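You operate a simulated robot arm through the tools that you are given. There is no shell and no other tool. Be economical: measure what you need, move in short steps, check, and stop when the job is done.

The job below is to be done with a simulated robot arm. You get a single attempt, and the scene is never put back.

TASK
Let the black tub down to LOW, then fill it back to FULL with cold water.
Fine: pull the green post up to let the water out and push it down at the line; swing the spout over the tub to fill, turn the cold tap off at the line and swing the spout back.

It is judged by the outcome, as a careful person would: the job done as asked, and still so three seconds after it is handed in. It fails if anything else is knocked over, pushed out of place, dropped, spilled or broken.

THE ROBOT
A 7-joint arm with a two-finger parallel gripper on a trunk, on a base that drives. Base frame: it is fixed to the floor where the robot stands at the start and does not move with it; the origin is under the middle of the robot, x ahead of it, y to its left, z up; the surface under the hand at the start is at about z = 735. Lengths are in mm, angles in rad, forces in N, time in s.
With the tool pointing down near the work surface it reaches from about 220 to 740 mm from the robot's upright axis, wherever it stands. Its first joint turns from -2.897 to 2.897 rad. Places, roughly: cold tap handle [900, -400, 1000]; green post [500, 0, 900]; hot tap handle [900, -100, 1000]; spout [900, -300, 1000]. Payload 1.57 kg.
Tool frame: the origin (TCP) lies between the finger pads and is the grasp point; the fingertips stand 30 mm ahead of it; z points along the fingers, y is the line along which they close. The gripper opens to 110 mm. The fingers are 24 mm wide and 12 mm thick; the gripper's body (48 by 112 mm) begins 78 mm behind the TCP.
Orientation is that of the tool frame in the base frame, as [roll, pitch, yaw] about the fixed x, y, z axes, in that order (R = Rz(yaw) Ry(pitch) Rx(roll)). With the fingers straight down and closing along the base's y, the tool's x points along the base's -x, its y along +y and its z along -z.

THE INTERFACE
- The arm moves only by the tool move_arm. Its argument "deltas" is a list of rows, each a list of 3 entries, a list of its own where there are three numbers: the shift along the tool's x, y, z in units of 500 mm (1.0 is 500 mm), then the turn, a rotation vector about the tool's x, y, z in units of 45 degrees (1.0 is 45 degrees), then the opening, from 0 (shut) to 1 (fully open). In form: [[[tx, ty, tz], [rx, ry, rz], hand], ...]. A call has 1 to 12 rows; each row is the pose to reach, as a shift and turn from the pose commanded when the call began, along the tool's axes at that moment. A call with a number of a shift or a turn outside -1 to 1 is refused whole. Each row takes 0.2 s and may step no farther than 50 mm and 0.15 rad from the row before; otherwise, or with a gripper value out of range, the whole call is refused. A pose out of reach is approached as far as the arm can. The call stops where the force on the tool passes 90 N (or 10 N more than at its start, if that is more) or the arm is blocked; 0.2 s more then pass. Each finger travels about 45 mm/s and halts on what it meets, pressing with about 33 N; the grip force reading is that of the motor and also rises with nothing between the fingers. The clock runs only during rows and for 0.2 s after the last one: add rows that repeat a pose to give the fingers time. The reply holds the time, the measured pose of the TCP, the force on the tool along the base axes, the opening and the grip force, in the units named above and with some noise, with the torque about the TCP (base axes, N m) and any sound that the robot's microphone picked up, and new pictures: "show" is both (left out), scene, wrist or none.
- Cameras (640 x 400 px; columns grow to the right, rows downward): "scene" is now at [26.6, 131.6, 1556.6]; the picture's right is [-0.24, -0.97, 0.00], its down [-0.53, 0.14, -0.83] and it looks along [0.81, -0.20, -0.55] (base axes); focal length 291 px, centre (320, 200). "wrist" rides on the gripper at [70, 16, -141] in the tool frame; the picture's right is [-0.23, 0.97, 0.00], its down [-0.86, -0.20, -0.48] and it looks along [-0.47, -0.11, 0.88] (tool axes); focal length 222 px, centre (320, 200). There is no depth. A picture from a camera that has moved, and an enlarged one, comes with that camera's place and axes in the base frame and with its lens.
- move_column(by): slides the trunk up (or, below 0, down) by that many mm; the arm and the scene camera ride with it, the base frame stays. It gives what a move gives, with no picture.
- roll_base(legs): drives the robot by 1 to 6 legs, each [ahead, turn to the left] in mm and rad, along the robot's own axes; the way and the turn of a leg run together, so that a leg with both is an arc; at most 1500 mm and 3.142 rad a leg. The arm and the cameras ride along, it lands a little off, and it stops where it bumps. It gives what a move gives, and a new picture of the scene camera.
- pan_tilt(pan, tilt): turns the head with the scene camera to pan (to the left, within 2.705 rad either way) and tilt (down, from -0.506 to 1.204), counted from straight ahead of the robot. It gives what a move gives, and a new picture of the scene camera.
- zoom(camera, box): a new picture of the part [left, top, right, bottom] of that camera's present view, enlarged. No time passes.
- job_done(): hands the job in; it is judged then, once.

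Go step by step. Nothing tells you exact positions but the pictures and the camera data: compare them with the known pose of the tool, close in by small moves and look again before you grip or let go. The budget is 120 turns and 260 pictures, counting those below and the enlarged ones. Unless the task says otherwise, let go and move clear before handing in, and close with one line.

The tools are called after ">>>" as name(argument=value, ...) on one line, values as JSON. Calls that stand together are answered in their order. move_arm: Moves the arm, as the interface text tells. Its arguments: {"type":"object","properties":{"deltas":{"type":"array"},"show":{"type":"string","enum":["both","scene","wrist","none"]}},"required":["deltas"]} The other tools are called the same way: move_column (by) slides the trunk up or down; roll_base (legs) drives the base; pan_tilt (pan, tilt) turns the head that bears the scene camera; zoom (camera, box) takes an enlarged picture of a part of a camera's view; job_done () hands the job in.

At the start:

```text
t: 0.0
tcp_pos: [406.4, -124.0, 1330.2]
ee_rot: [-3.131, 0.03, -3.14]
force: [134.9, -30.4, -219.1]
wrist_torque: [-2.38, 2.07, -1.73]
grip_width: 110.2
grip_force: 0.0
trunk travel left (down, up): [-475.0, 115.0]
robot x, y, heading: [1.1, -0.3, -0.004]
head pan, tilt: [-0.248, 0.585]
```

scene: 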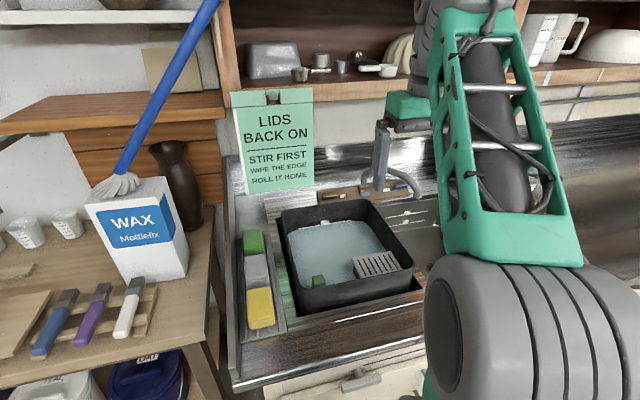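
wrist: 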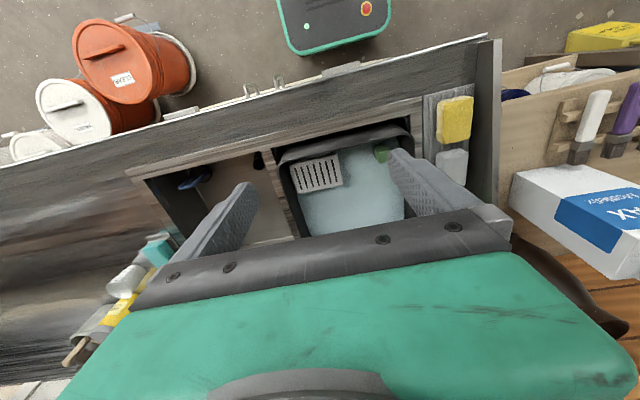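

I see the black tub in the sink with a green post at its near-left corner, and the tap and spout behind it partly hidden by the arm. First I look closer.

>>> zoom(camera="scene", box=[260, 180, 440, 320])

>>> zoom(camera="scene", box=[340, 80, 460, 220])

>>> zoom(camera="wrist", box=[260, 110, 500, 260])

```text
2.86 times, centred on (350, 250) of scene
camera zoom: at [26.6, 131.6, 1556.6], right [-0.24, -0.97, 0.0], down [-0.53, 0.14, -0.83], along [0.81, -0.2, -0.55], focal length 831 px, centre (234, 57)
```

zoom: 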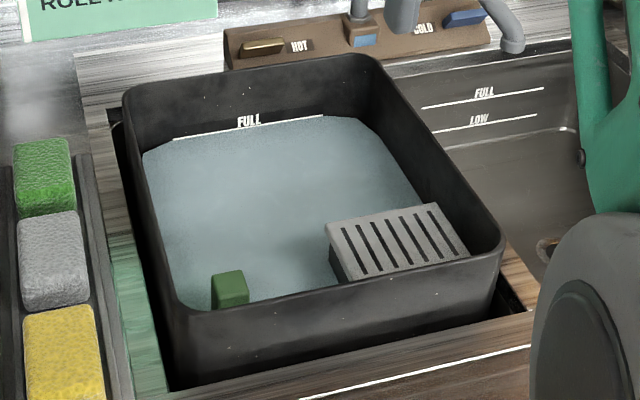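

```text
2.86 times, centred on (400, 150) of scene
camera zoom: at [26.6, 131.6, 1556.6], right [-0.24, -0.97, 0.0], down [-0.53, 0.14, -0.83], along [0.81, -0.2, -0.55], focal length 831 px, centre (91, 343)
```

zoom: 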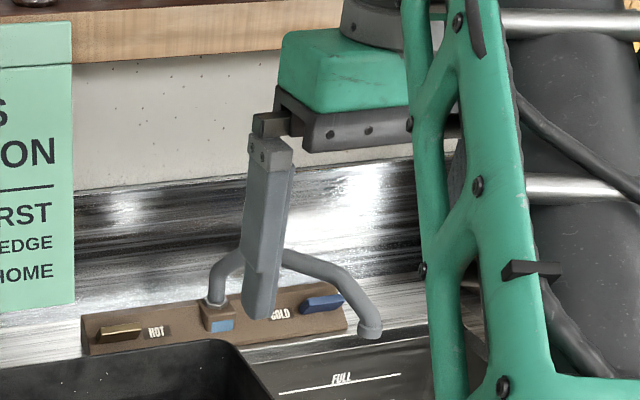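

```text
2.67 times, centred on (380, 185) of wrist
camera zoom: at [332.2, -105.7, 1470.0], right [0.23, 0.97, 0.0], down [0.84, -0.19, 0.51], along [0.49, -0.12, -0.86], focal length 592 px, centre (160, 240)
```

zoom: 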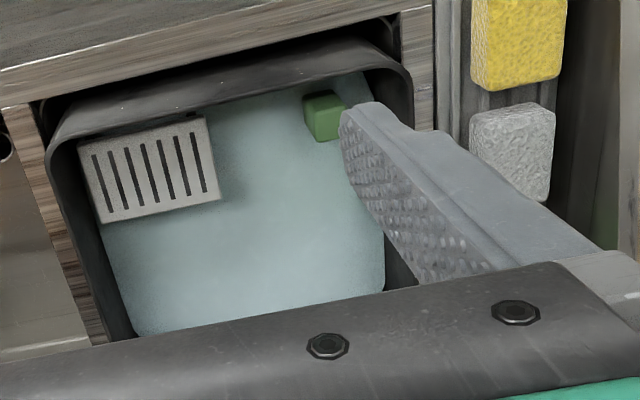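

The post is a green block near the tub's near-left corner, and the water stands near the FULL line. I move the hand above it, staying high, to fix its place.

>>> move_arm(deltas=[[[-0.04, 0.05, 0.05], [0, 0, 0], 0.6], [[-0.08, 0.1, 0.1], [0, 0, 0], 0.6], [[-0.12, 0.15, 0.15], [0, 0, 0], 0.6], [[-0.16, 0.2, 0.2], [0, 0, 0], 0.6], [[-0.18, 0.25, 0.25], [0, 0, 0], 0.6], [[-0.18, 0.25, 0.25], [0, 0, 0], 0.6]])

```text
t: 1.4
tcp_pos: [501.1, 0.8, 1206.9]
ee_rot: [-3.13, 0.032, 3.139]
force: [-0.2, -0.3, -0.4]
wrist_torque: [-0.01, 0.0, -0.01]
grip_width: 66.1
grip_force: 0.0
trunk travel left (down, up): [-475.0, 115.0]
robot x, y, heading: [0.5, -1.5, -0.001]
head pan, tilt: [-0.248, 0.585]
camera scene: at [26.6, 131.8, 1556.5], right [-0.24, -0.97, 0.0], down [-0.53, 0.14, -0.83], along [0.81, -0.2, -0.55], focal length 291 px, centre (320, 200)
camera wrist: at [427.2, 19.6, 1346.2], right [0.23, 0.97, 0.0], down [0.84, -0.19, 0.51], along [0.49, -0.12, -0.86], focal length 222 px, centre (320, 200)
```

scene: 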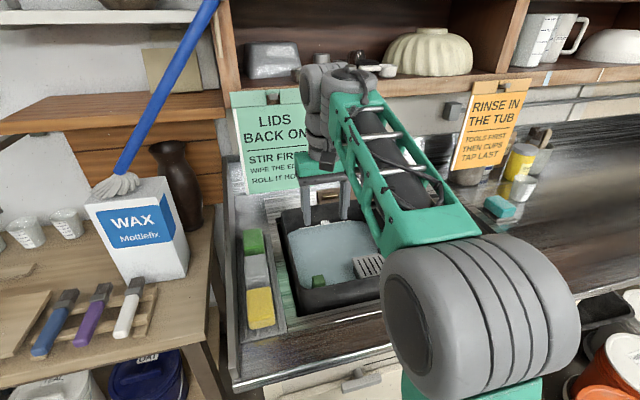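
wrist: 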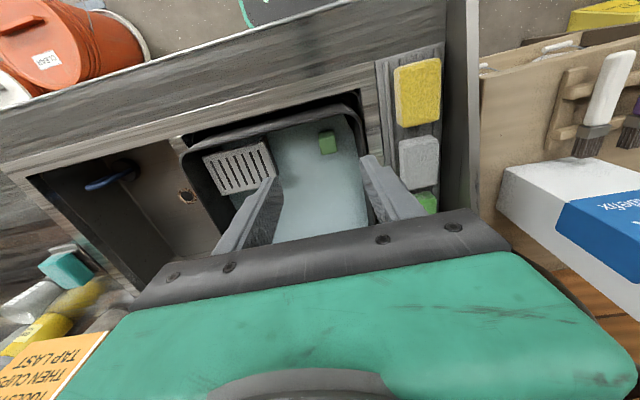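

The post top seems to be at about (540, 5, 960). I descend over it and look again.

>>> move_arm(deltas=[[[-0.03, 0, 0.08], [0, 0, 0], 0.5], [[-0.06, 0.01, 0.16], [0, 0, 0], 0.5], [[-0.06, 0.01, 0.23], [0, 0, 0], 0.5], [[-0.06, 0.01, 0.23], [0, 0, 0], 0.5]])

>>> zoom(camera="scene", box=[240, 160, 400, 320])

>>> zoom(camera="wrist", box=[160, 80, 480, 280])

```text
t: 2.4
tcp_pos: [534.5, 5.8, 1093.6]
ee_rot: [-3.13, 0.031, 3.141]
force: [0.4, -0.1, 0.7]
wrist_torque: [0.01, -0.02, -0.03]
grip_width: 55.1
grip_force: 0.1
trunk travel left (down, up): [-475.0, 115.0]
robot x, y, heading: [0.2, 1.6, 0.004]
head pan, tilt: [-0.248, 0.585]
camera scene: at [26.6, 131.6, 1556.5], right [-0.24, -0.97, 0.0], down [-0.53, 0.14, -0.83], along [0.81, -0.2, -0.55], focal length 291 px, centre (320, 200)
camera wrist: at [459.7, 23.7, 1232.6], right [0.23, 0.97, 0.0], down [0.84, -0.19, 0.51], along [0.49, -0.12, -0.86], focal length 222 px, centre (320, 200)
```

scene: 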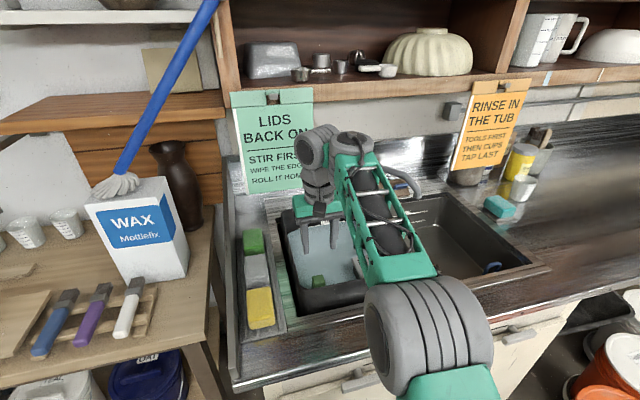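
wrist: 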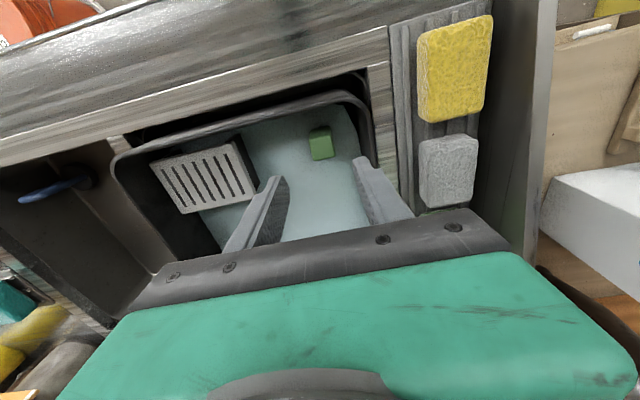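

```text
2.50 times, centred on (320, 240) of scene
camera zoom: at [26.6, 131.6, 1556.5], right [-0.24, -0.97, 0.0], down [-0.53, 0.14, -0.83], along [0.81, -0.2, -0.55], focal length 728 px, centre (320, 100)
```

zoom: 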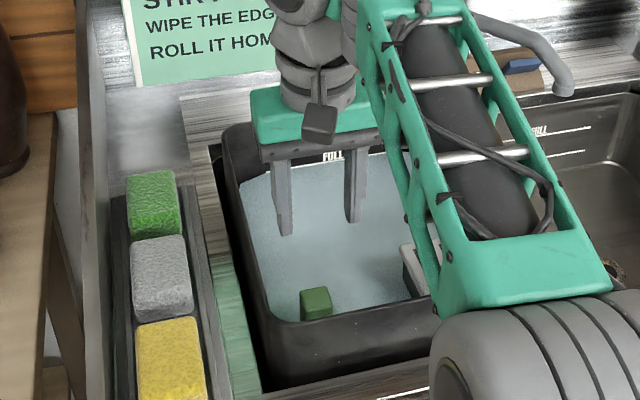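

```text
2.00 times, centred on (320, 180) of wrist
camera zoom: at [459.7, 23.7, 1232.6], right [0.23, 0.97, 0.0], down [0.84, -0.19, 0.51], along [0.49, -0.12, -0.86], focal length 444 px, centre (320, 240)
```

zoom: 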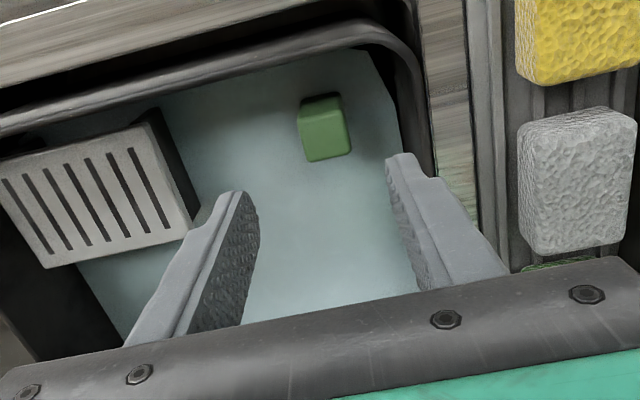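

The post top comes out at about (538, 8, 961), roughly level with the tub rim. I lower to just above it with a narrow opening and check.

>>> move_arm(deltas=[[[0, 0.004, 0.08], [0, 0, 0], 0.42], [[0, 0.004, 0.15], [0, 0, 0], 0.42], [[0, 0.004, 0.2], [0, 0, 0], 0.42], [[0, 0.004, 0.2], [0, 0, 0], 0.42]])

>>> zoom(camera="scene", box=[260, 200, 380, 320])

>>> zoom(camera="wrist", box=[200, 80, 440, 230])

```text
t: 3.4
tcp_pos: [541.8, 13.4, 998.8]
ee_rot: [3.13, 0.02, 3.14]
force: [-0.1, -0.6, 0.7]
wrist_torque: [0.04, 0.01, 0.0]
grip_width: 46.1
grip_force: 0.0
out of reach, approached as far as the arm can: row 3, 4
trunk travel left (down, up): [-475.0, 115.0]
robot x, y, heading: [-2.3, 1.9, 0.002]
head pan, tilt: [-0.248, 0.585]
camera scene: at [26.7, 131.5, 1556.5], right [-0.24, -0.97, 0.0], down [-0.54, 0.14, -0.83], along [0.81, -0.2, -0.55], focal length 291 px, centre (320, 200)
camera wrist: at [470.1, 28.3, 1139.2], right [0.23, 0.97, 0.02], down [0.85, -0.21, 0.49], along [0.48, -0.1, -0.87], focal length 222 px, centre (320, 200)
```

scene: 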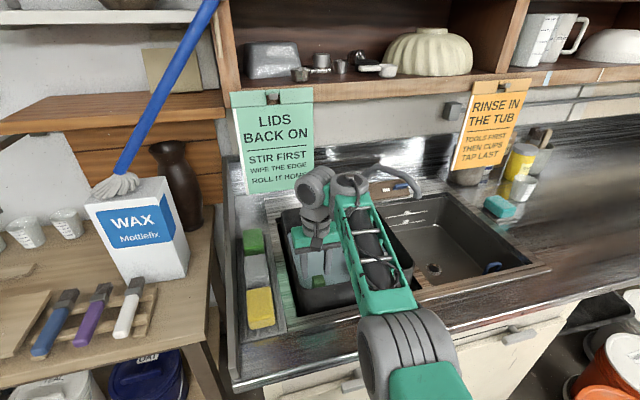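
wrist: 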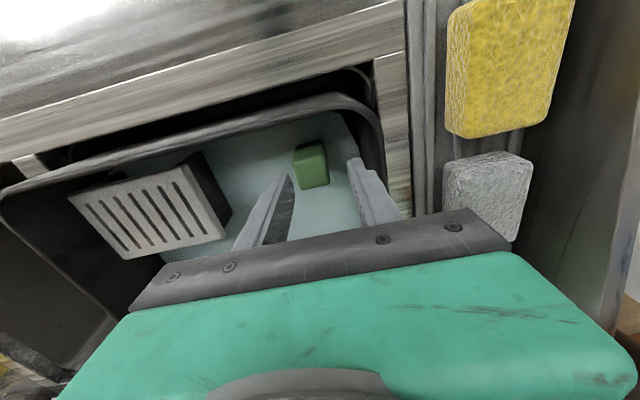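

```text
3.33 times, centred on (320, 260) of scene
camera zoom: at [26.7, 131.5, 1556.5], right [-0.24, -0.97, 0.0], down [-0.54, 0.14, -0.83], along [0.81, -0.2, -0.55], focal length 970 px, centre (320, 0)
```

zoom: 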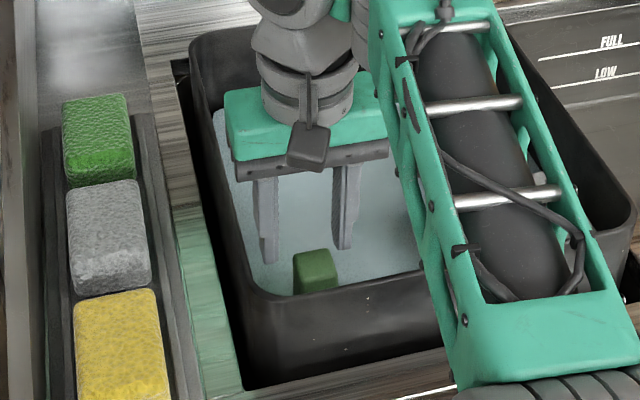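

```text
2.67 times, centred on (320, 155) of wrist
camera zoom: at [470.1, 28.3, 1139.2], right [0.23, 0.97, 0.02], down [0.85, -0.21, 0.49], along [0.48, -0.1, -0.87], focal length 592 px, centre (320, 320)
```

zoom: 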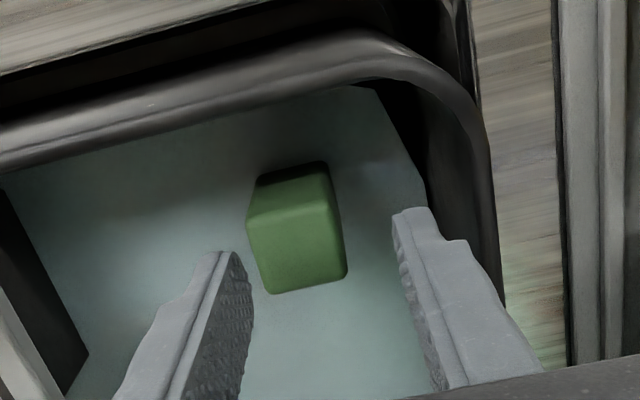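

The post's top is near (544, 7, 955), but the arm can't get lower at this trunk height. I raise the hand, then lower the trunk by the same amount.

>>> move_arm(deltas=[[[0, 0, -0.08], [0, 0, 0], 0.46], [[0, 0, -0.16], [0, 0, 0], 0.46], [[0, 0, -0.24], [0, 0, 0], 0.46], [[0, 0, -0.3], [0, 0, 0], 0.46]], show="none")

>>> move_column(by=-150)

```text
t: 4.4
tcp_pos: [530.3, 6.3, 1143.6]
ee_rot: [-3.132, 0.03, 3.142]
force: [0.1, 0.2, 1.0]
wrist_torque: [0.03, 0.01, 0.03]
grip_width: 50.6
grip_force: 0.0
trunk travel left (down, up): [-475.0, 115.0]
robot x, y, heading: [2.8, 0.3, -0.003]
head pan, tilt: [-0.248, 0.585]
```

```text
t: 6.2
tcp_pos: [530.9, 5.9, 992.8]
ee_rot: [-3.131, 0.032, 3.141]
force: [-0.2, 0.3, -0.1]
wrist_torque: [-0.02, -0.03, 0.0]
grip_width: 50.4
grip_force: 0.2
trunk travel left (down, up): [-325.0, 265.0]
robot x, y, heading: [-1.0, -1.0, 0.005]
head pan, tilt: [-0.248, 0.585]
```

The hand is now at (531, 6, 993) with reach to spare. I shift 12 mm ahead and lower about 30 mm so the fingers straddle the post.

>>> move_arm(deltas=[[[-0.024, 0.003, 0], [0, 0, 0], 0.46], [[-0.024, 0.003, 0.03], [0, 0, 0], 0.46], [[-0.024, 0.003, 0.062], [0, 0, 0], 0.46]])

>>> zoom(camera="wrist", box=[200, 80, 440, 230])

>>> zoom(camera="scene", box=[240, 130, 400, 250])

```text
t: 7.0
tcp_pos: [544.5, 7.7, 963.5]
ee_rot: [-3.132, 0.032, -3.14]
force: [0.0, -0.6, 0.1]
wrist_torque: [-0.02, 0.0, 0.02]
grip_width: 50.6
grip_force: 0.0
trunk travel left (down, up): [-325.0, 265.0]
robot x, y, heading: [3.2, -3.3, 0.001]
head pan, tilt: [-0.248, 0.585]
camera scene: at [26.4, 131.7, 1406.6], right [-0.24, -0.97, 0.0], down [-0.53, 0.14, -0.83], along [0.81, -0.2, -0.55], focal length 291 px, centre (320, 200)
camera wrist: at [470.1, 24.9, 1103.0], right [0.23, 0.97, 0.0], down [0.84, -0.19, 0.51], along [0.49, -0.12, -0.86], focal length 222 px, centre (320, 200)
```

scene: 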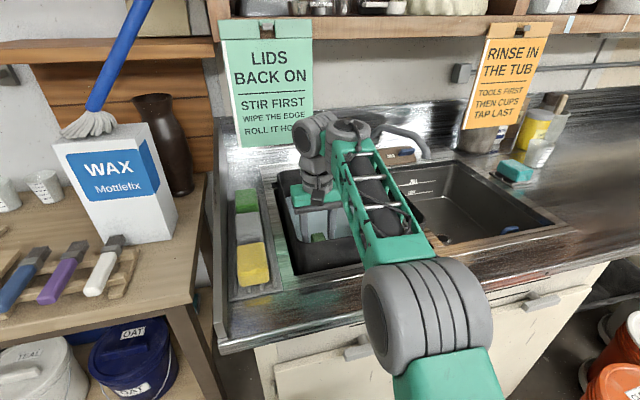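
wrist: 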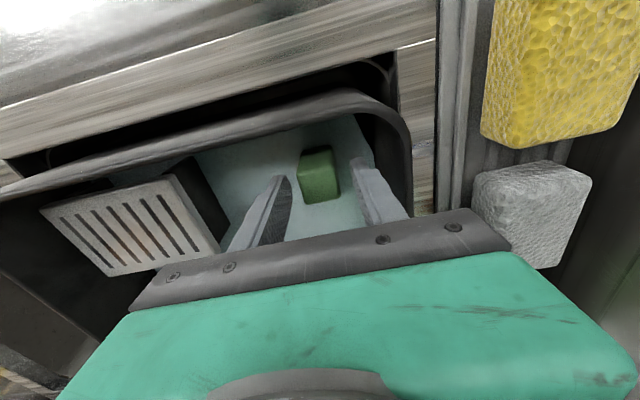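

```text
2.67 times, centred on (320, 155) of wrist
camera zoom: at [470.1, 24.9, 1103.0], right [0.23, 0.97, 0.0], down [0.84, -0.19, 0.51], along [0.49, -0.12, -0.86], focal length 592 px, centre (320, 320)
```

zoom: 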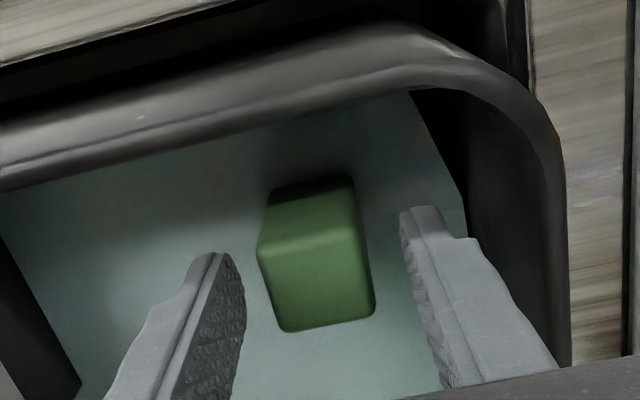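

```text
3.33 times, centred on (320, 190) of scene
camera zoom: at [26.4, 131.7, 1406.6], right [-0.24, -0.97, 0.0], down [-0.53, 0.14, -0.83], along [0.81, -0.2, -0.55], focal length 970 px, centre (320, 233)
```

zoom: 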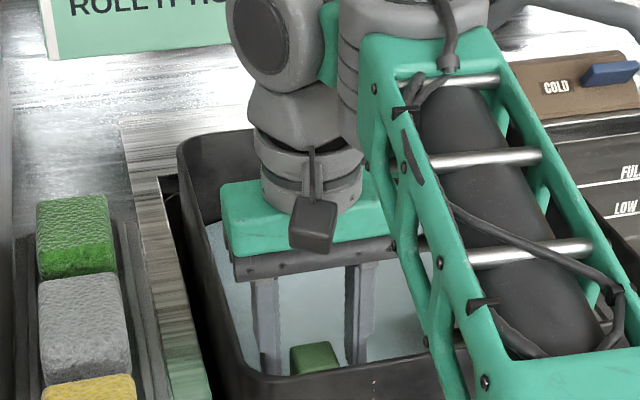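

The fingers straddle the green post about evenly. I shift 4 mm ahead, lower 5 mm and close.

>>> move_arm(deltas=[[[-0.008, -0.002, 0.01], [0, 0, 0], 0.46], [[-0.008, -0.002, 0.01], [0, 0, 0], 0.2], [[-0.008, -0.002, 0.01], [0, 0, 0], 0.1], [[-0.008, -0.002, 0.01], [0, 0, 0], 0.1]], show="wrist")

```text
t: 8.0
tcp_pos: [547.5, 4.5, 958.0]
ee_rot: [-3.131, 0.032, 3.141]
force: [1.2, -12.1, -0.2]
wrist_torque: [0.03, -0.15, 0.42]
grip_width: 31.4
grip_force: 28.0
trunk travel left (down, up): [-325.0, 265.0]
robot x, y, heading: [2.6, -0.9, 0.001]
head pan, tilt: [-0.248, 0.585]
camera wrist: at [474.6, 23.1, 1097.6], right [0.23, 0.97, 0.0], down [0.84, -0.2, 0.51], along [0.49, -0.12, -0.86], focal length 222 px, centre (320, 200)
```

wrist: 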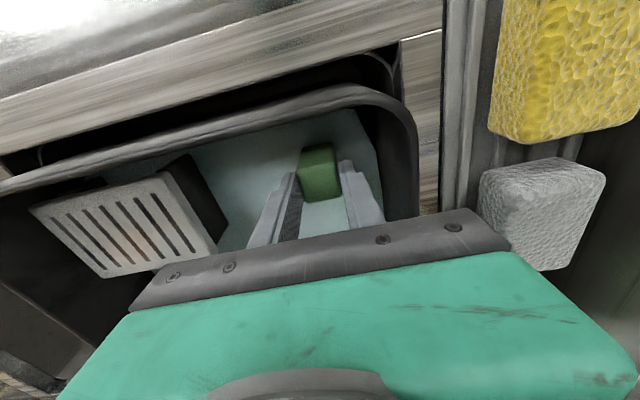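

The post is gripped at 31 mm wide. I take off the side load and pull it up 20 mm.

>>> move_arm(deltas=[[[0, -0.005, 0], [0, 0, 0], 0.1], [[0, -0.005, -0.02], [0, 0, 0], 0.1], [[0, -0.005, -0.04], [0, 0, 0], 0.1]])

>>> zoom(camera="scene", box=[240, 130, 400, 250])

```text
t: 8.8
tcp_pos: [547.9, 4.9, 978.6]
ee_rot: [-3.128, 0.033, -3.14]
force: [0.3, 3.4, 0.1]
wrist_torque: [0.3, 0.88, 0.56]
grip_width: 31.5
grip_force: 33.4
trunk travel left (down, up): [-325.0, 265.0]
robot x, y, heading: [-1.4, 2.1, -0.001]
head pan, tilt: [-0.248, 0.585]
camera scene: at [26.6, 132.0, 1406.5], right [-0.24, -0.97, 0.0], down [-0.54, 0.13, -0.83], along [0.81, -0.2, -0.55], focal length 291 px, centre (320, 200)
camera wrist: at [474.6, 23.0, 1117.4], right [0.23, 0.97, 0.0], down [0.84, -0.19, 0.51], along [0.49, -0.12, -0.86], focal length 222 px, centre (320, 200)
```

scene: 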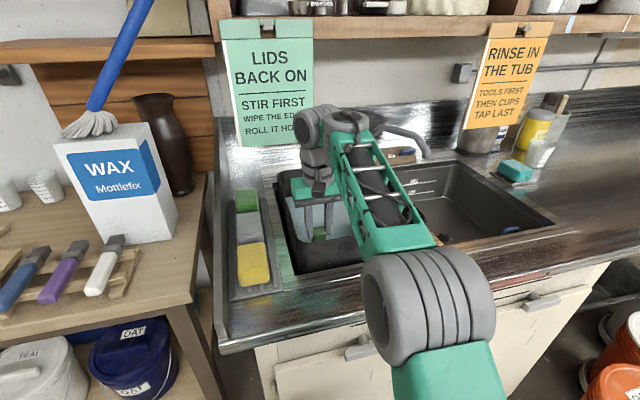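
wrist: 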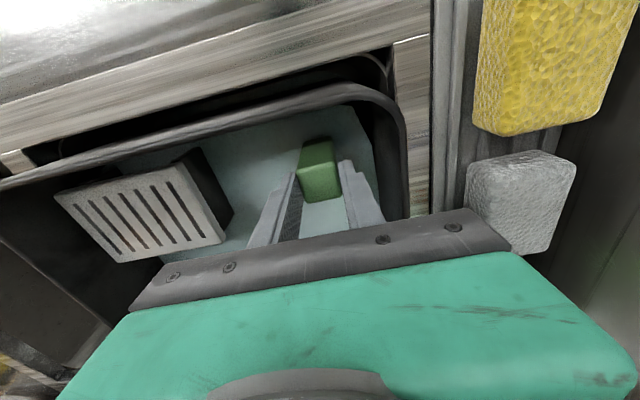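

```text
3.33 times, centred on (320, 190) of scene
camera zoom: at [26.6, 132.0, 1406.5], right [-0.24, -0.97, 0.0], down [-0.54, 0.13, -0.83], along [0.81, -0.2, -0.55], focal length 970 px, centre (320, 233)
```

zoom: 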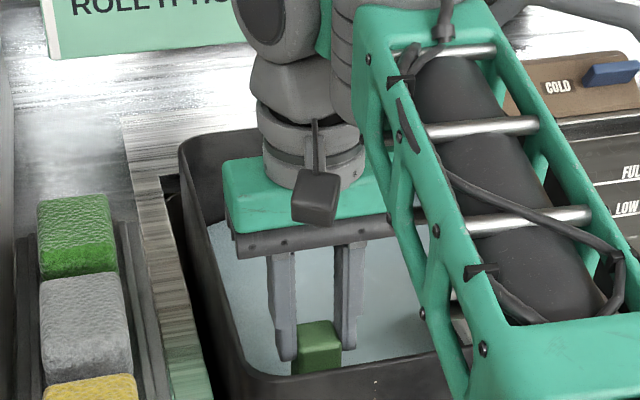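

The post is up about 20 mm. I check whether the water is falling.

>>> move_arm(deltas=[[[0, 0, 0], [0, 0, 0], 0.1], [[0, 0, 0], [0, 0, 0], 0.1], [[0, 0, 0], [0, 0, 0], 0.1], [[0, 0, 0], [0, 0, 0], 0.1], [[0, 0, 0], [0, 0, 0], 0.1]], show="none")

>>> zoom(camera="scene", box=[260, 155, 380, 245])

```text
t: 9.9
tcp_pos: [547.8, 5.7, 977.9]
ee_rot: [-3.129, 0.033, -3.14]
force: [-1.2, 6.1, 0.5]
wrist_torque: [0.55, 0.07, 0.6]
grip_width: 31.4
grip_force: 32.7
trunk travel left (down, up): [-325.0, 265.0]
robot x, y, heading: [1.4, 1.1, 0.003]
head pan, tilt: [-0.248, 0.585]
```

```text
4.44 times, centred on (320, 200) of scene
camera zoom: at [26.5, 132.4, 1406.5], right [-0.24, -0.97, 0.0], down [-0.53, 0.13, -0.83], along [0.81, -0.2, -0.55], focal length 1293 px, centre (320, 200)
```

zoom: 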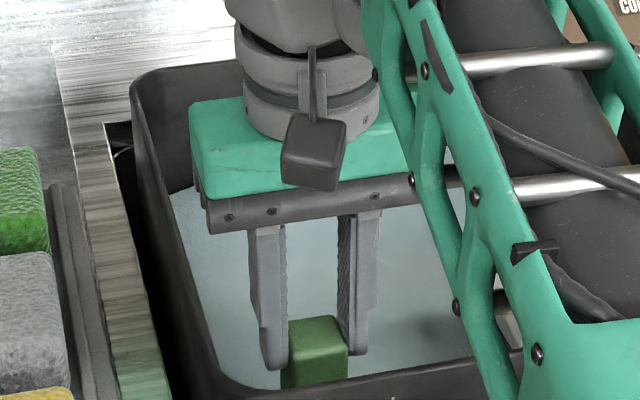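

There may be a slight change in the water edge, but I can't be sure yet. I wait 2 s more.

>>> move_arm(deltas=[[[0, 0, 0], [0, 0, 0], 0.1], [[0, 0, 0], [0, 0, 0], 0.1], [[0, 0, 0], [0, 0, 0], 0.1], [[0, 0, 0], [0, 0, 0], 0.1], [[0, 0, 0], [0, 0, 0], 0.1], [[0, 0, 0], [0, 0, 0], 0.1], [[0, 0, 0], [0, 0, 0], 0.1], [[0, 0, 0], [0, 0, 0], 0.1], [[0, 0, 0], [0, 0, 0], 0.1], [[0, 0, 0], [0, 0, 0], 0.1]], show="none")

>>> zoom(camera="scene", box=[260, 155, 380, 245])

```text
t: 12.2
tcp_pos: [547.5, 4.8, 978.0]
ee_rot: [-3.129, 0.033, 3.14]
force: [1.5, 6.7, -0.9]
wrist_torque: [0.53, -0.08, 0.61]
grip_width: 31.4
grip_force: 33.2
trunk travel left (down, up): [-325.0, 265.0]
robot x, y, heading: [-1.6, 3.1, 0.002]
head pan, tilt: [-0.248, 0.585]
```

```text
4.44 times, centred on (320, 200) of scene
camera zoom: at [26.7, 132.5, 1406.5], right [-0.24, -0.97, 0.0], down [-0.53, 0.13, -0.83], along [0.81, -0.2, -0.55], focal length 1293 px, centre (320, 200)
```

zoom: 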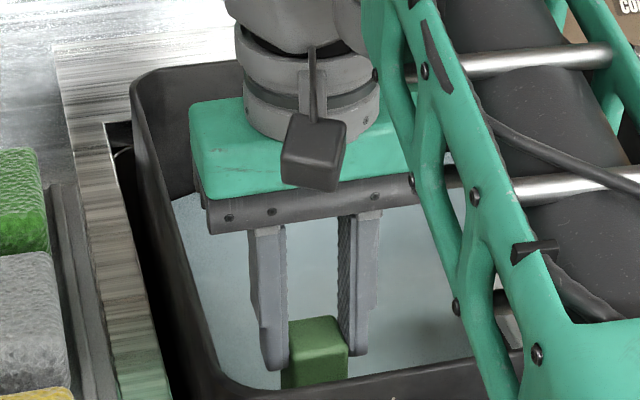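

The level is falling slowly, roughly 1 to 2 mm/s. I release the post (it can only fall shut) and move the hand aside to see the lines on the far wall.

>>> move_arm(deltas=[[[0, 0, 0], [0, 0, 0], 0.46], [[0, 0, 0], [0, 0, 0], 0.46], [[0, 0, -0.08], [0, 0, 0], 0.46], [[0.03, -0.05, -0.15], [0, 0, 0], 0.3], [[0.09, -0.11, -0.18], [0, 0, 0], 0.1], [[0.15, -0.17, -0.21], [0, 0, 0], 0], [[0.21, -0.23, -0.24], [0, 0, 0], 0], [[0.26, -0.29, -0.26], [0, 0, 0], 0], [[0.28, -0.34, -0.28], [0, 0, 0], 0]])

>>> zoom(camera="scene", box=[260, 155, 380, 245])

```text
t: 14.2
tcp_pos: [405.1, -164.3, 1116.3]
ee_rot: [-3.131, 0.03, -3.141]
force: [0.0, -0.3, 0.4]
wrist_torque: [-0.03, -0.03, 0.01]
grip_width: 0.0
grip_force: 21.5
trunk travel left (down, up): [-325.0, 265.0]
robot x, y, heading: [1.4, 0.1, 0.002]
head pan, tilt: [-0.248, 0.585]
camera scene: at [26.5, 131.7, 1406.5], right [-0.24, -0.97, 0.0], down [-0.53, 0.14, -0.83], along [0.81, -0.2, -0.55], focal length 291 px, centre (320, 200)
camera wrist: at [331.0, -146.1, 1255.7], right [0.23, 0.97, 0.0], down [0.84, -0.19, 0.51], along [0.49, -0.12, -0.86], focal length 222 px, centre (320, 200)
```

scene: 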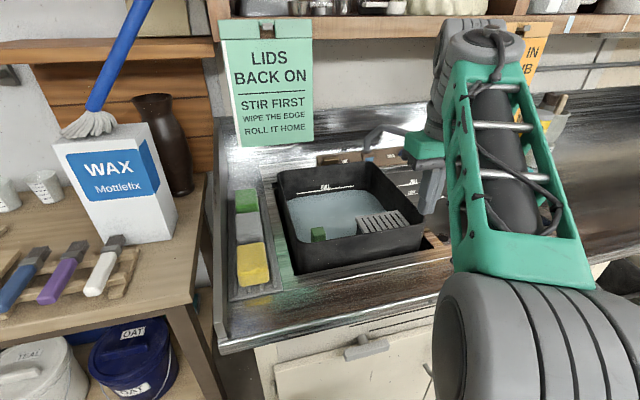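
wrist: 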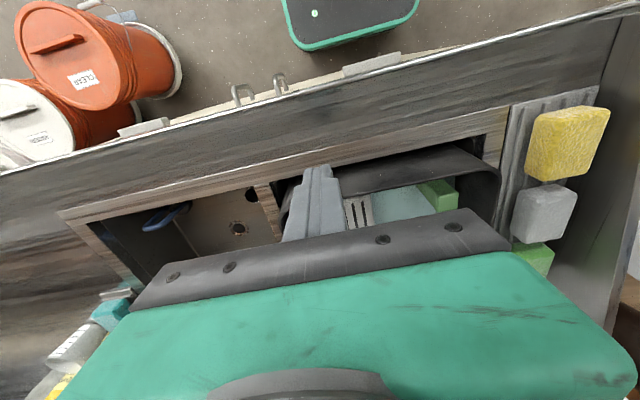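

```text
4.44 times, centred on (320, 200) of scene
camera zoom: at [26.5, 131.7, 1406.5], right [-0.24, -0.97, 0.0], down [-0.53, 0.14, -0.83], along [0.81, -0.2, -0.55], focal length 1293 px, centre (320, 200)
```

zoom: 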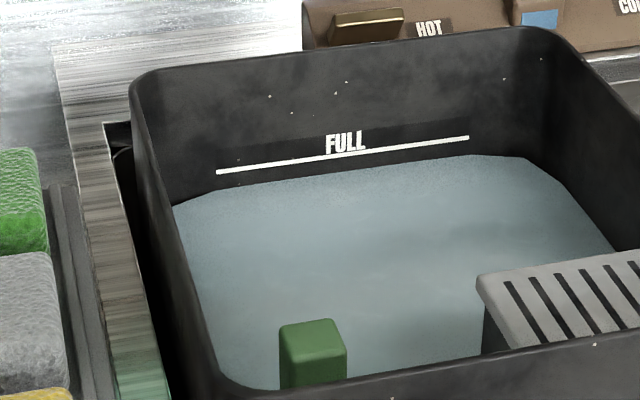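

The post stays up and the level is now clearly below FULL; I have a good view from here. I wait and watch for the LOW line.

>>> move_arm(deltas=[[[0, 0, 0], [0, 0, 0], 0], [[0, 0, 0], [0, 0, 0], 0], [[0, 0, 0], [0, 0, 0], 0], [[0, 0, 0], [0, 0, 0], 0], [[0, 0, 0], [0, 0, 0], 0], [[0, 0, 0], [0, 0, 0], 0], [[0, 0, 0], [0, 0, 0], 0], [[0, 0, 0], [0, 0, 0], 0], [[0, 0, 0], [0, 0, 0], 0]], show="none")

>>> zoom(camera="scene", box=[260, 155, 380, 245])

```text
t: 16.1
tcp_pos: [404.2, -163.9, 1116.7]
ee_rot: [-3.131, 0.031, 3.141]
force: [0.7, 0.1, -0.6]
wrist_torque: [0.0, -0.03, 0.01]
grip_width: 0.0
grip_force: 21.1
trunk travel left (down, up): [-325.0, 265.0]
robot x, y, heading: [2.1, 3.7, -0.002]
head pan, tilt: [-0.248, 0.585]
```

```text
4.44 times, centred on (320, 200) of scene
camera zoom: at [26.5, 131.7, 1406.6], right [-0.24, -0.97, 0.0], down [-0.53, 0.14, -0.83], along [0.81, -0.2, -0.55], focal length 1293 px, centre (320, 200)
```

zoom: 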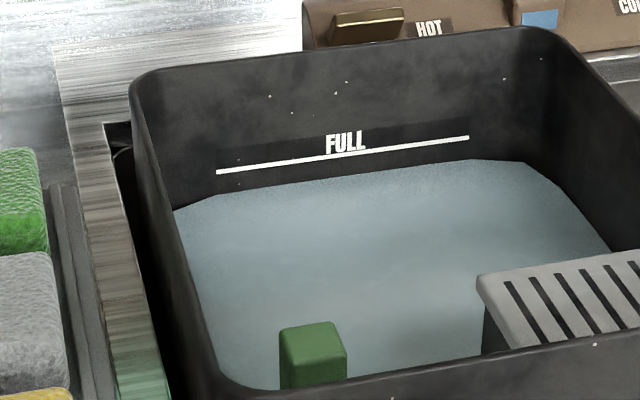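

The level drops slowly (about 4 px in 2 s), and the post may be settling slightly. I wait on.

>>> move_arm(deltas=[[[0, 0, 0], [0, 0, 0], 0], [[0, 0, 0], [0, 0, 0], 0], [[0, 0, 0], [0, 0, 0], 0], [[0, 0, 0], [0, 0, 0], 0], [[0, 0, 0], [0, 0, 0], 0], [[0, 0, 0], [0, 0, 0], 0], [[0, 0, 0], [0, 0, 0], 0], [[0, 0, 0], [0, 0, 0], 0], [[0, 0, 0], [0, 0, 0], 0], [[0, 0, 0], [0, 0, 0], 0], [[0, 0, 0], [0, 0, 0], 0], [[0, 0, 0], [0, 0, 0], 0]], show="none")

>>> zoom(camera="scene", box=[260, 155, 380, 245])

```text
t: 18.8
tcp_pos: [405.4, -163.3, 1115.3]
ee_rot: [-3.131, 0.031, -3.141]
force: [-0.4, 1.0, -0.1]
wrist_torque: [0.0, 0.0, 0.01]
grip_width: 0.0
grip_force: 21.5
trunk travel left (down, up): [-325.0, 265.0]
robot x, y, heading: [-2.0, 0.3, 0.001]
head pan, tilt: [-0.248, 0.585]
```

```text
4.44 times, centred on (320, 200) of scene
camera zoom: at [26.5, 131.7, 1406.6], right [-0.24, -0.97, 0.0], down [-0.53, 0.14, -0.83], along [0.81, -0.2, -0.55], focal length 1293 px, centre (320, 200)
```

zoom: 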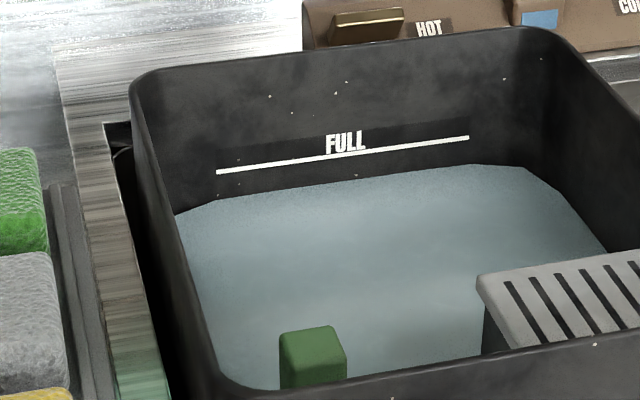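

The level keeps dropping, and the post is slowly sinking too. I wait more and will re-pull it if it closes early.

>>> move_arm(deltas=[[[0, 0, 0], [0, 0, 0], 0], [[0, 0, 0], [0, 0, 0], 0], [[0, 0, 0], [0, 0, 0], 0], [[0, 0, 0], [0, 0, 0], 0], [[0, 0, 0], [0, 0, 0], 0], [[0, 0, 0], [0, 0, 0], 0], [[0, 0, 0], [0, 0, 0], 0], [[0, 0, 0], [0, 0, 0], 0], [[0, 0, 0], [0, 0, 0], 0], [[0, 0, 0], [0, 0, 0], 0], [[0, 0, 0], [0, 0, 0], 0], [[0, 0, 0], [0, 0, 0], 0]], show="none")

>>> zoom(camera="scene", box=[260, 155, 380, 245])

```text
t: 21.4
tcp_pos: [405.2, -163.9, 1117.8]
ee_rot: [-3.13, 0.032, 3.14]
force: [-0.1, 0.4, 0.3]
wrist_torque: [-0.03, -0.01, 0.0]
grip_width: 0.1
grip_force: 21.1
trunk travel left (down, up): [-325.0, 265.0]
robot x, y, heading: [2.3, 0.6, -0.003]
head pan, tilt: [-0.248, 0.585]
```

```text
4.44 times, centred on (320, 200) of scene
camera zoom: at [26.5, 131.7, 1406.6], right [-0.24, -0.97, 0.0], down [-0.53, 0.14, -0.83], along [0.81, -0.2, -0.55], focal length 1293 px, centre (320, 200)
```

zoom: 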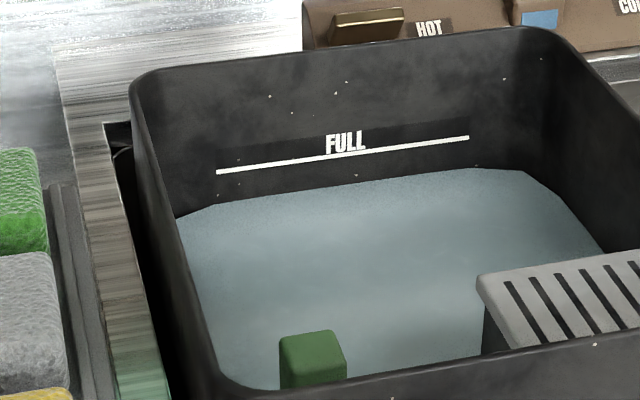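

Still falling. I wait again.

>>> move_arm(deltas=[[[0, 0, 0], [0, 0, 0], 0], [[0, 0, 0], [0, 0, 0], 0], [[0, 0, 0], [0, 0, 0], 0], [[0, 0, 0], [0, 0, 0], 0], [[0, 0, 0], [0, 0, 0], 0], [[0, 0, 0], [0, 0, 0], 0], [[0, 0, 0], [0, 0, 0], 0], [[0, 0, 0], [0, 0, 0], 0], [[0, 0, 0], [0, 0, 0], 0], [[0, 0, 0], [0, 0, 0], 0], [[0, 0, 0], [0, 0, 0], 0], [[0, 0, 0], [0, 0, 0], 0]], show="none")

>>> zoom(camera="scene", box=[260, 155, 380, 245])

```text
t: 23.9
tcp_pos: [405.3, -163.5, 1116.7]
ee_rot: [-3.132, 0.03, -3.141]
force: [0.0, 0.3, 0.5]
wrist_torque: [0.0, 0.0, 0.02]
grip_width: 0.3
grip_force: 20.9
trunk travel left (down, up): [-325.0, 265.0]
robot x, y, heading: [-4.3, 0.4, -0.001]
head pan, tilt: [-0.248, 0.585]
```

```text
4.44 times, centred on (320, 200) of scene
camera zoom: at [26.5, 131.7, 1406.6], right [-0.24, -0.97, 0.0], down [-0.53, 0.14, -0.83], along [0.81, -0.2, -0.55], focal length 1293 px, centre (320, 200)
```

zoom: 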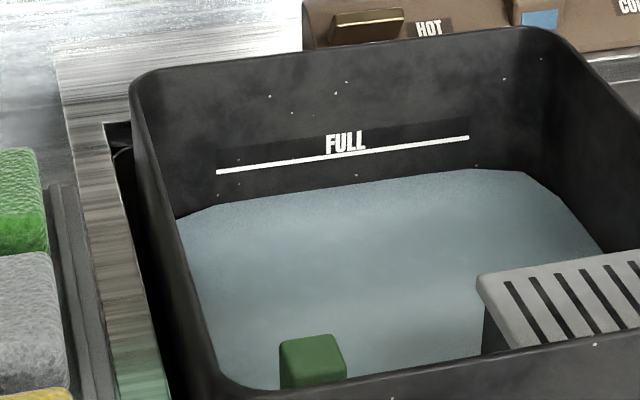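

The post has sunk back and nearly shut, and the level has stopped short of LOW. I return to the post, grip it again and pull it higher.

>>> move_arm(deltas=[[[-0.02, 0.05, 0.02], [0, 0, 0], 0.46], [[-0.07, 0.11, 0.04], [0, 0, 0], 0.46], [[-0.13, 0.17, 0.07], [0, 0, 0], 0.46], [[-0.19, 0.23, 0.1], [0, 0, 0], 0.46], [[-0.25, 0.29, 0.13], [0, 0, 0], 0.46], [[-0.28, 0.34, 0.18], [0, 0, 0], 0.46], [[-0.28, 0.34, 0.22], [0, 0, 0], 0.46], [[-0.28, 0.34, 0.27], [0, 0, 0], 0.46], [[-0.28, 0.34, 0.3], [0, 0, 0], 0.46]], show="wrist")

>>> zoom(camera="wrist", box=[200, 80, 440, 230])

```text
t: 25.9
tcp_pos: [547.0, 5.0, 968.6]
ee_rot: [-3.132, 0.033, 3.14]
force: [-1.1, -0.7, -1.9]
wrist_torque: [0.01, 0.01, -0.01]
grip_width: 50.5
grip_force: 0.1
trunk travel left (down, up): [-325.0, 265.0]
robot x, y, heading: [1.4, 3.5, -0.002]
head pan, tilt: [-0.248, 0.585]
camera wrist: at [473.4, 22.1, 1108.8], right [0.23, 0.97, 0.0], down [0.84, -0.19, 0.51], along [0.49, -0.12, -0.86], focal length 222 px, centre (320, 200)
```

wrist: 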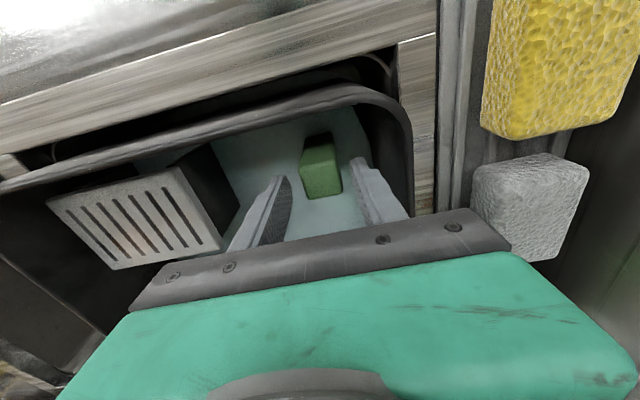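

```text
2.67 times, centred on (320, 155) of wrist
camera zoom: at [473.4, 22.1, 1108.8], right [0.23, 0.97, 0.0], down [0.84, -0.19, 0.51], along [0.49, -0.12, -0.86], focal length 592 px, centre (320, 320)
```

zoom: 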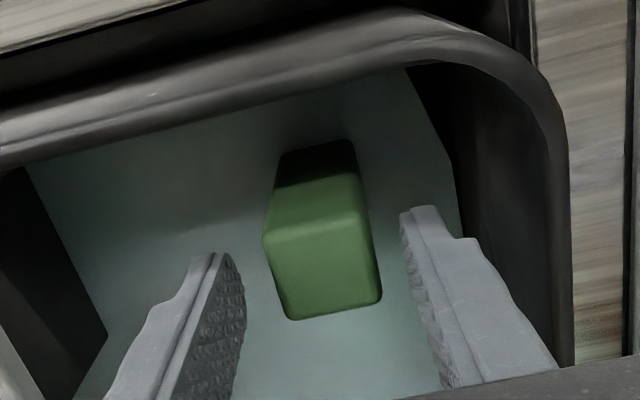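

The fingers straddle the post well. I lower 6 mm, close, and pull up 30 mm.

>>> move_arm(deltas=[[[0, 0, 0.012], [0, 0, 0], 0.3], [[0, 0, 0.012], [0, 0, 0], 0.1], [[0, 0, 0.012], [0, 0, 0], 0.1], [[0, 0, -0.018], [0, 0, 0], 0.1], [[0, 0, -0.048], [0, 0, 0], 0.1]])

>>> zoom(camera="scene", box=[260, 155, 380, 245])

```text
t: 27.1
tcp_pos: [548.5, 5.7, 989.6]
ee_rot: [-3.131, 0.026, -3.139]
force: [-1.4, 6.1, 0.1]
wrist_torque: [0.47, -0.52, 0.55]
grip_width: 31.6
grip_force: 33.1
trunk travel left (down, up): [-325.0, 265.0]
robot x, y, heading: [3.3, 0.7, -0.0]
head pan, tilt: [-0.248, 0.585]
camera scene: at [27.4, 132.4, 1406.1], right [-0.24, -0.97, 0.0], down [-0.54, 0.13, -0.83], along [0.81, -0.2, -0.55], focal length 291 px, centre (320, 200)
camera wrist: at [474.8, 23.0, 1130.1], right [0.23, 0.97, 0.0], down [0.84, -0.19, 0.5], along [0.49, -0.12, -0.86], focal length 222 px, centre (320, 200)
```

scene: 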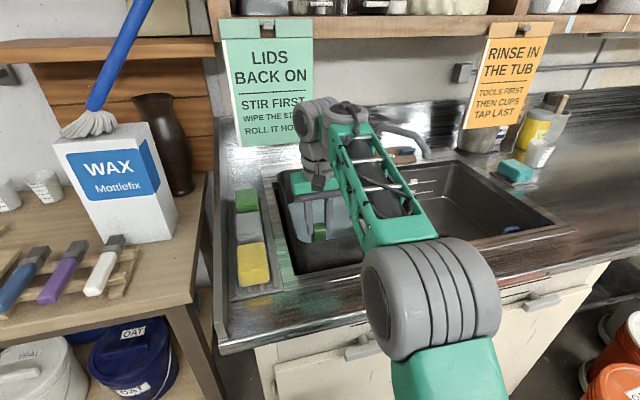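
wrist: 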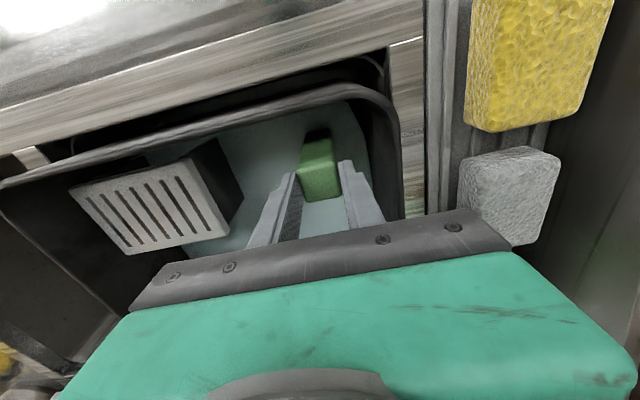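

```text
4.44 times, centred on (320, 200) of scene
camera zoom: at [27.4, 132.4, 1406.1], right [-0.24, -0.97, 0.0], down [-0.54, 0.13, -0.83], along [0.81, -0.2, -0.55], focal length 1293 px, centre (320, 200)
```

zoom: 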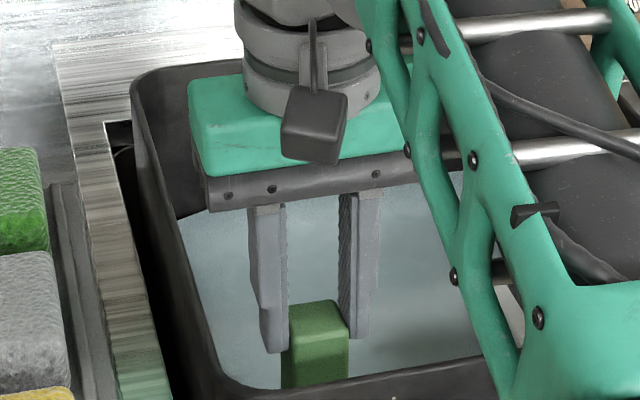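

The post is up about 30 mm. I release it and step aside again to watch the line.

>>> move_arm(deltas=[[[0, 0, 0], [0, 0, 0], 0.46], [[0, 0, 0], [0, 0, 0], 0.46], [[0, 0, -0.08], [0, 0, 0], 0.46], [[0.03, -0.05, -0.15], [0, 0, 0], 0.3], [[0.09, -0.11, -0.18], [0, 0, 0], 0.1], [[0.15, -0.17, -0.21], [0, 0, 0], 0], [[0.21, -0.23, -0.23], [0, 0, 0], 0], [[0.26, -0.29, -0.23], [0, 0, 0], 0], [[0.28, -0.34, -0.24], [0, 0, 0], 0]], show="none")

>>> zoom(camera="scene", box=[260, 155, 380, 245])

```text
t: 29.1
tcp_pos: [403.9, -163.6, 1111.4]
ee_rot: [-3.132, 0.033, 3.14]
force: [-0.6, -0.4, -1.0]
wrist_torque: [0.01, 0.01, 0.03]
grip_width: 0.0
grip_force: 21.3
trunk travel left (down, up): [-325.0, 265.0]
robot x, y, heading: [1.1, -0.1, -0.002]
head pan, tilt: [-0.248, 0.585]
```

```text
4.44 times, centred on (320, 200) of scene
camera zoom: at [26.5, 131.7, 1406.6], right [-0.24, -0.97, 0.0], down [-0.53, 0.14, -0.83], along [0.81, -0.2, -0.55], focal length 1293 px, centre (320, 200)
```

zoom: 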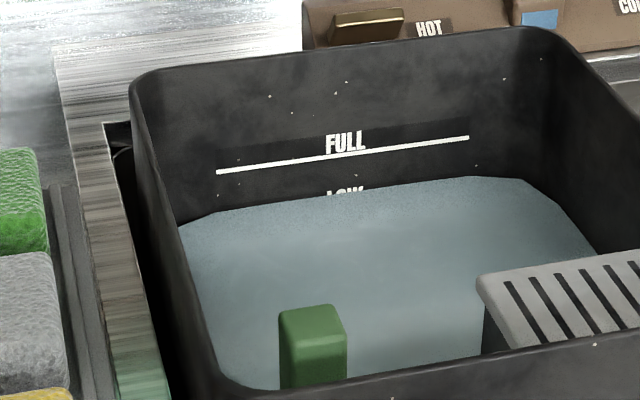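

The LOW label is emerging; its line should sit about 15 px lower. I wait one second and measure again.

>>> move_arm(deltas=[[[0, 0, 0], [0, 0, 0], 0], [[0, 0, 0], [0, 0, 0], 0], [[0, 0, 0], [0, 0, 0], 0], [[0, 0, 0], [0, 0, 0], 0], [[0, 0, 0], [0, 0, 0], 0], [[0, 0, 0], [0, 0, 0], 0]], show="none")

>>> zoom(camera="scene", box=[260, 155, 380, 245])

```text
t: 30.6
tcp_pos: [403.5, -163.6, 1110.3]
ee_rot: [-3.13, 0.031, -3.141]
force: [0.6, 0.6, 0.1]
wrist_torque: [0.01, 0.0, 0.01]
grip_width: 0.3
grip_force: 21.4
trunk travel left (down, up): [-325.0, 265.0]
robot x, y, heading: [-0.6, 2.8, 0.002]
head pan, tilt: [-0.248, 0.585]
```

```text
4.44 times, centred on (320, 200) of scene
camera zoom: at [26.5, 131.7, 1406.6], right [-0.24, -0.97, 0.0], down [-0.53, 0.14, -0.83], along [0.81, -0.2, -0.55], focal length 1293 px, centre (320, 200)
```

zoom: 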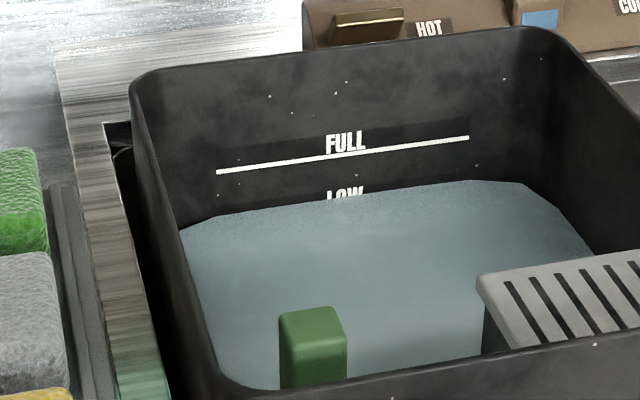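

About 10 px remain at about 3 px/s, so I bring the closed hand above the post now and check the level by the left edge before pushing.

>>> move_arm(deltas=[[[-0.04, 0.06, 0], [0, 0, 0], 0], [[-0.09, 0.12, 0], [0, 0, 0], 0], [[-0.15, 0.19, 0.01], [0, 0, 0], 0], [[-0.21, 0.25, 0.05], [0, 0, 0], 0], [[-0.26, 0.31, 0.1], [0, 0, 0], 0], [[-0.28, 0.34, 0.16], [0, 0, 0], 0]], show="wrist")

>>> zoom(camera="scene", box=[260, 155, 380, 245])

```text
t: 31.9
tcp_pos: [547.6, 6.2, 1032.1]
ee_rot: [-3.13, 0.031, -3.141]
force: [0.0, 0.8, 0.4]
wrist_torque: [0.01, -0.01, 0.03]
grip_width: 0.4
grip_force: 21.1
trunk travel left (down, up): [-325.0, 265.0]
robot x, y, heading: [1.2, 1.3, -0.0]
head pan, tilt: [-0.248, 0.585]
camera wrist: at [474.2, 23.6, 1171.9], right [0.23, 0.97, 0.0], down [0.84, -0.19, 0.51], along [0.49, -0.12, -0.86], focal length 222 px, centre (320, 200)
```

wrist: 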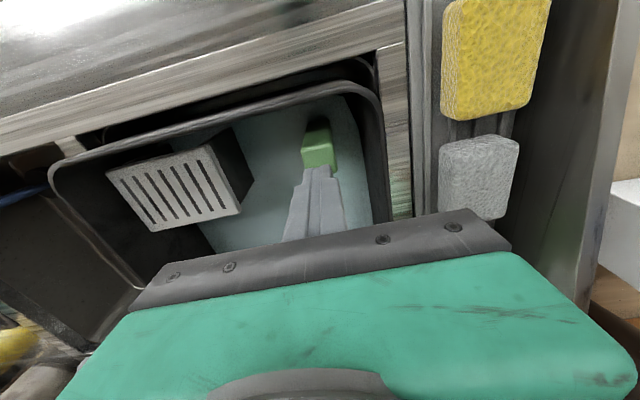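

```text
4.44 times, centred on (320, 200) of scene
camera zoom: at [26.7, 131.8, 1406.6], right [-0.24, -0.97, 0.0], down [-0.53, 0.14, -0.83], along [0.81, -0.2, -0.55], focal length 1293 px, centre (320, 200)
```

zoom: 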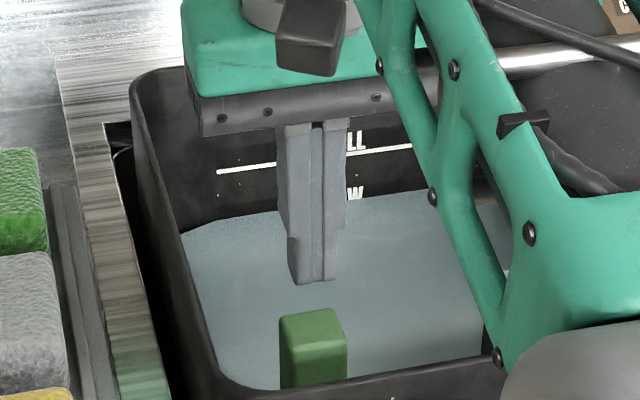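

From here I can also see the left half of the far wall, where the LOW line should appear. I wait about 1.4 s.

>>> move_arm(deltas=[[[0, 0, 0], [0, 0, 0], 0], [[0, 0, 0], [0, 0, 0], 0], [[0, 0, 0], [0, 0, 0], 0], [[0, 0, 0], [0, 0, 0], 0], [[0, 0, 0], [0, 0, 0], 0], [[0, 0, 0], [0, 0, 0], 0]], show="none")

>>> zoom(camera="scene", box=[280, 165, 360, 225])

```text
t: 33.4
tcp_pos: [547.4, 7.1, 1033.3]
ee_rot: [-3.131, 0.032, -3.139]
force: [0.0, -0.4, 0.3]
wrist_torque: [0.0, 0.04, 0.02]
grip_width: 0.0
grip_force: 21.4
trunk travel left (down, up): [-325.0, 265.0]
robot x, y, heading: [0.3, -3.5, 0.003]
head pan, tilt: [-0.248, 0.585]
```

```text
6.67 times, centred on (320, 195) of scene
camera zoom: at [26.6, 131.8, 1406.6], right [-0.24, -0.97, 0.0], down [-0.53, 0.14, -0.83], along [0.81, -0.2, -0.55], focal length 1940 px, centre (320, 233)
```

zoom: 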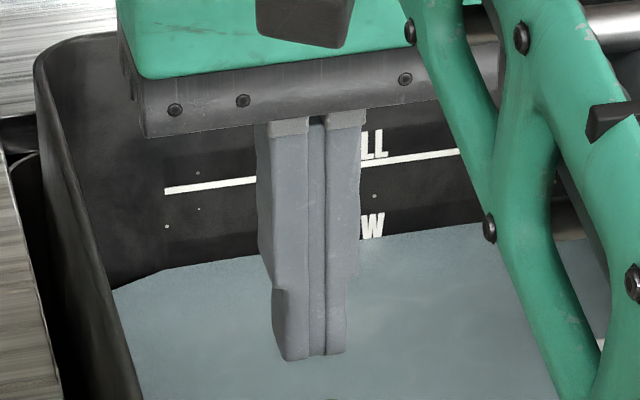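

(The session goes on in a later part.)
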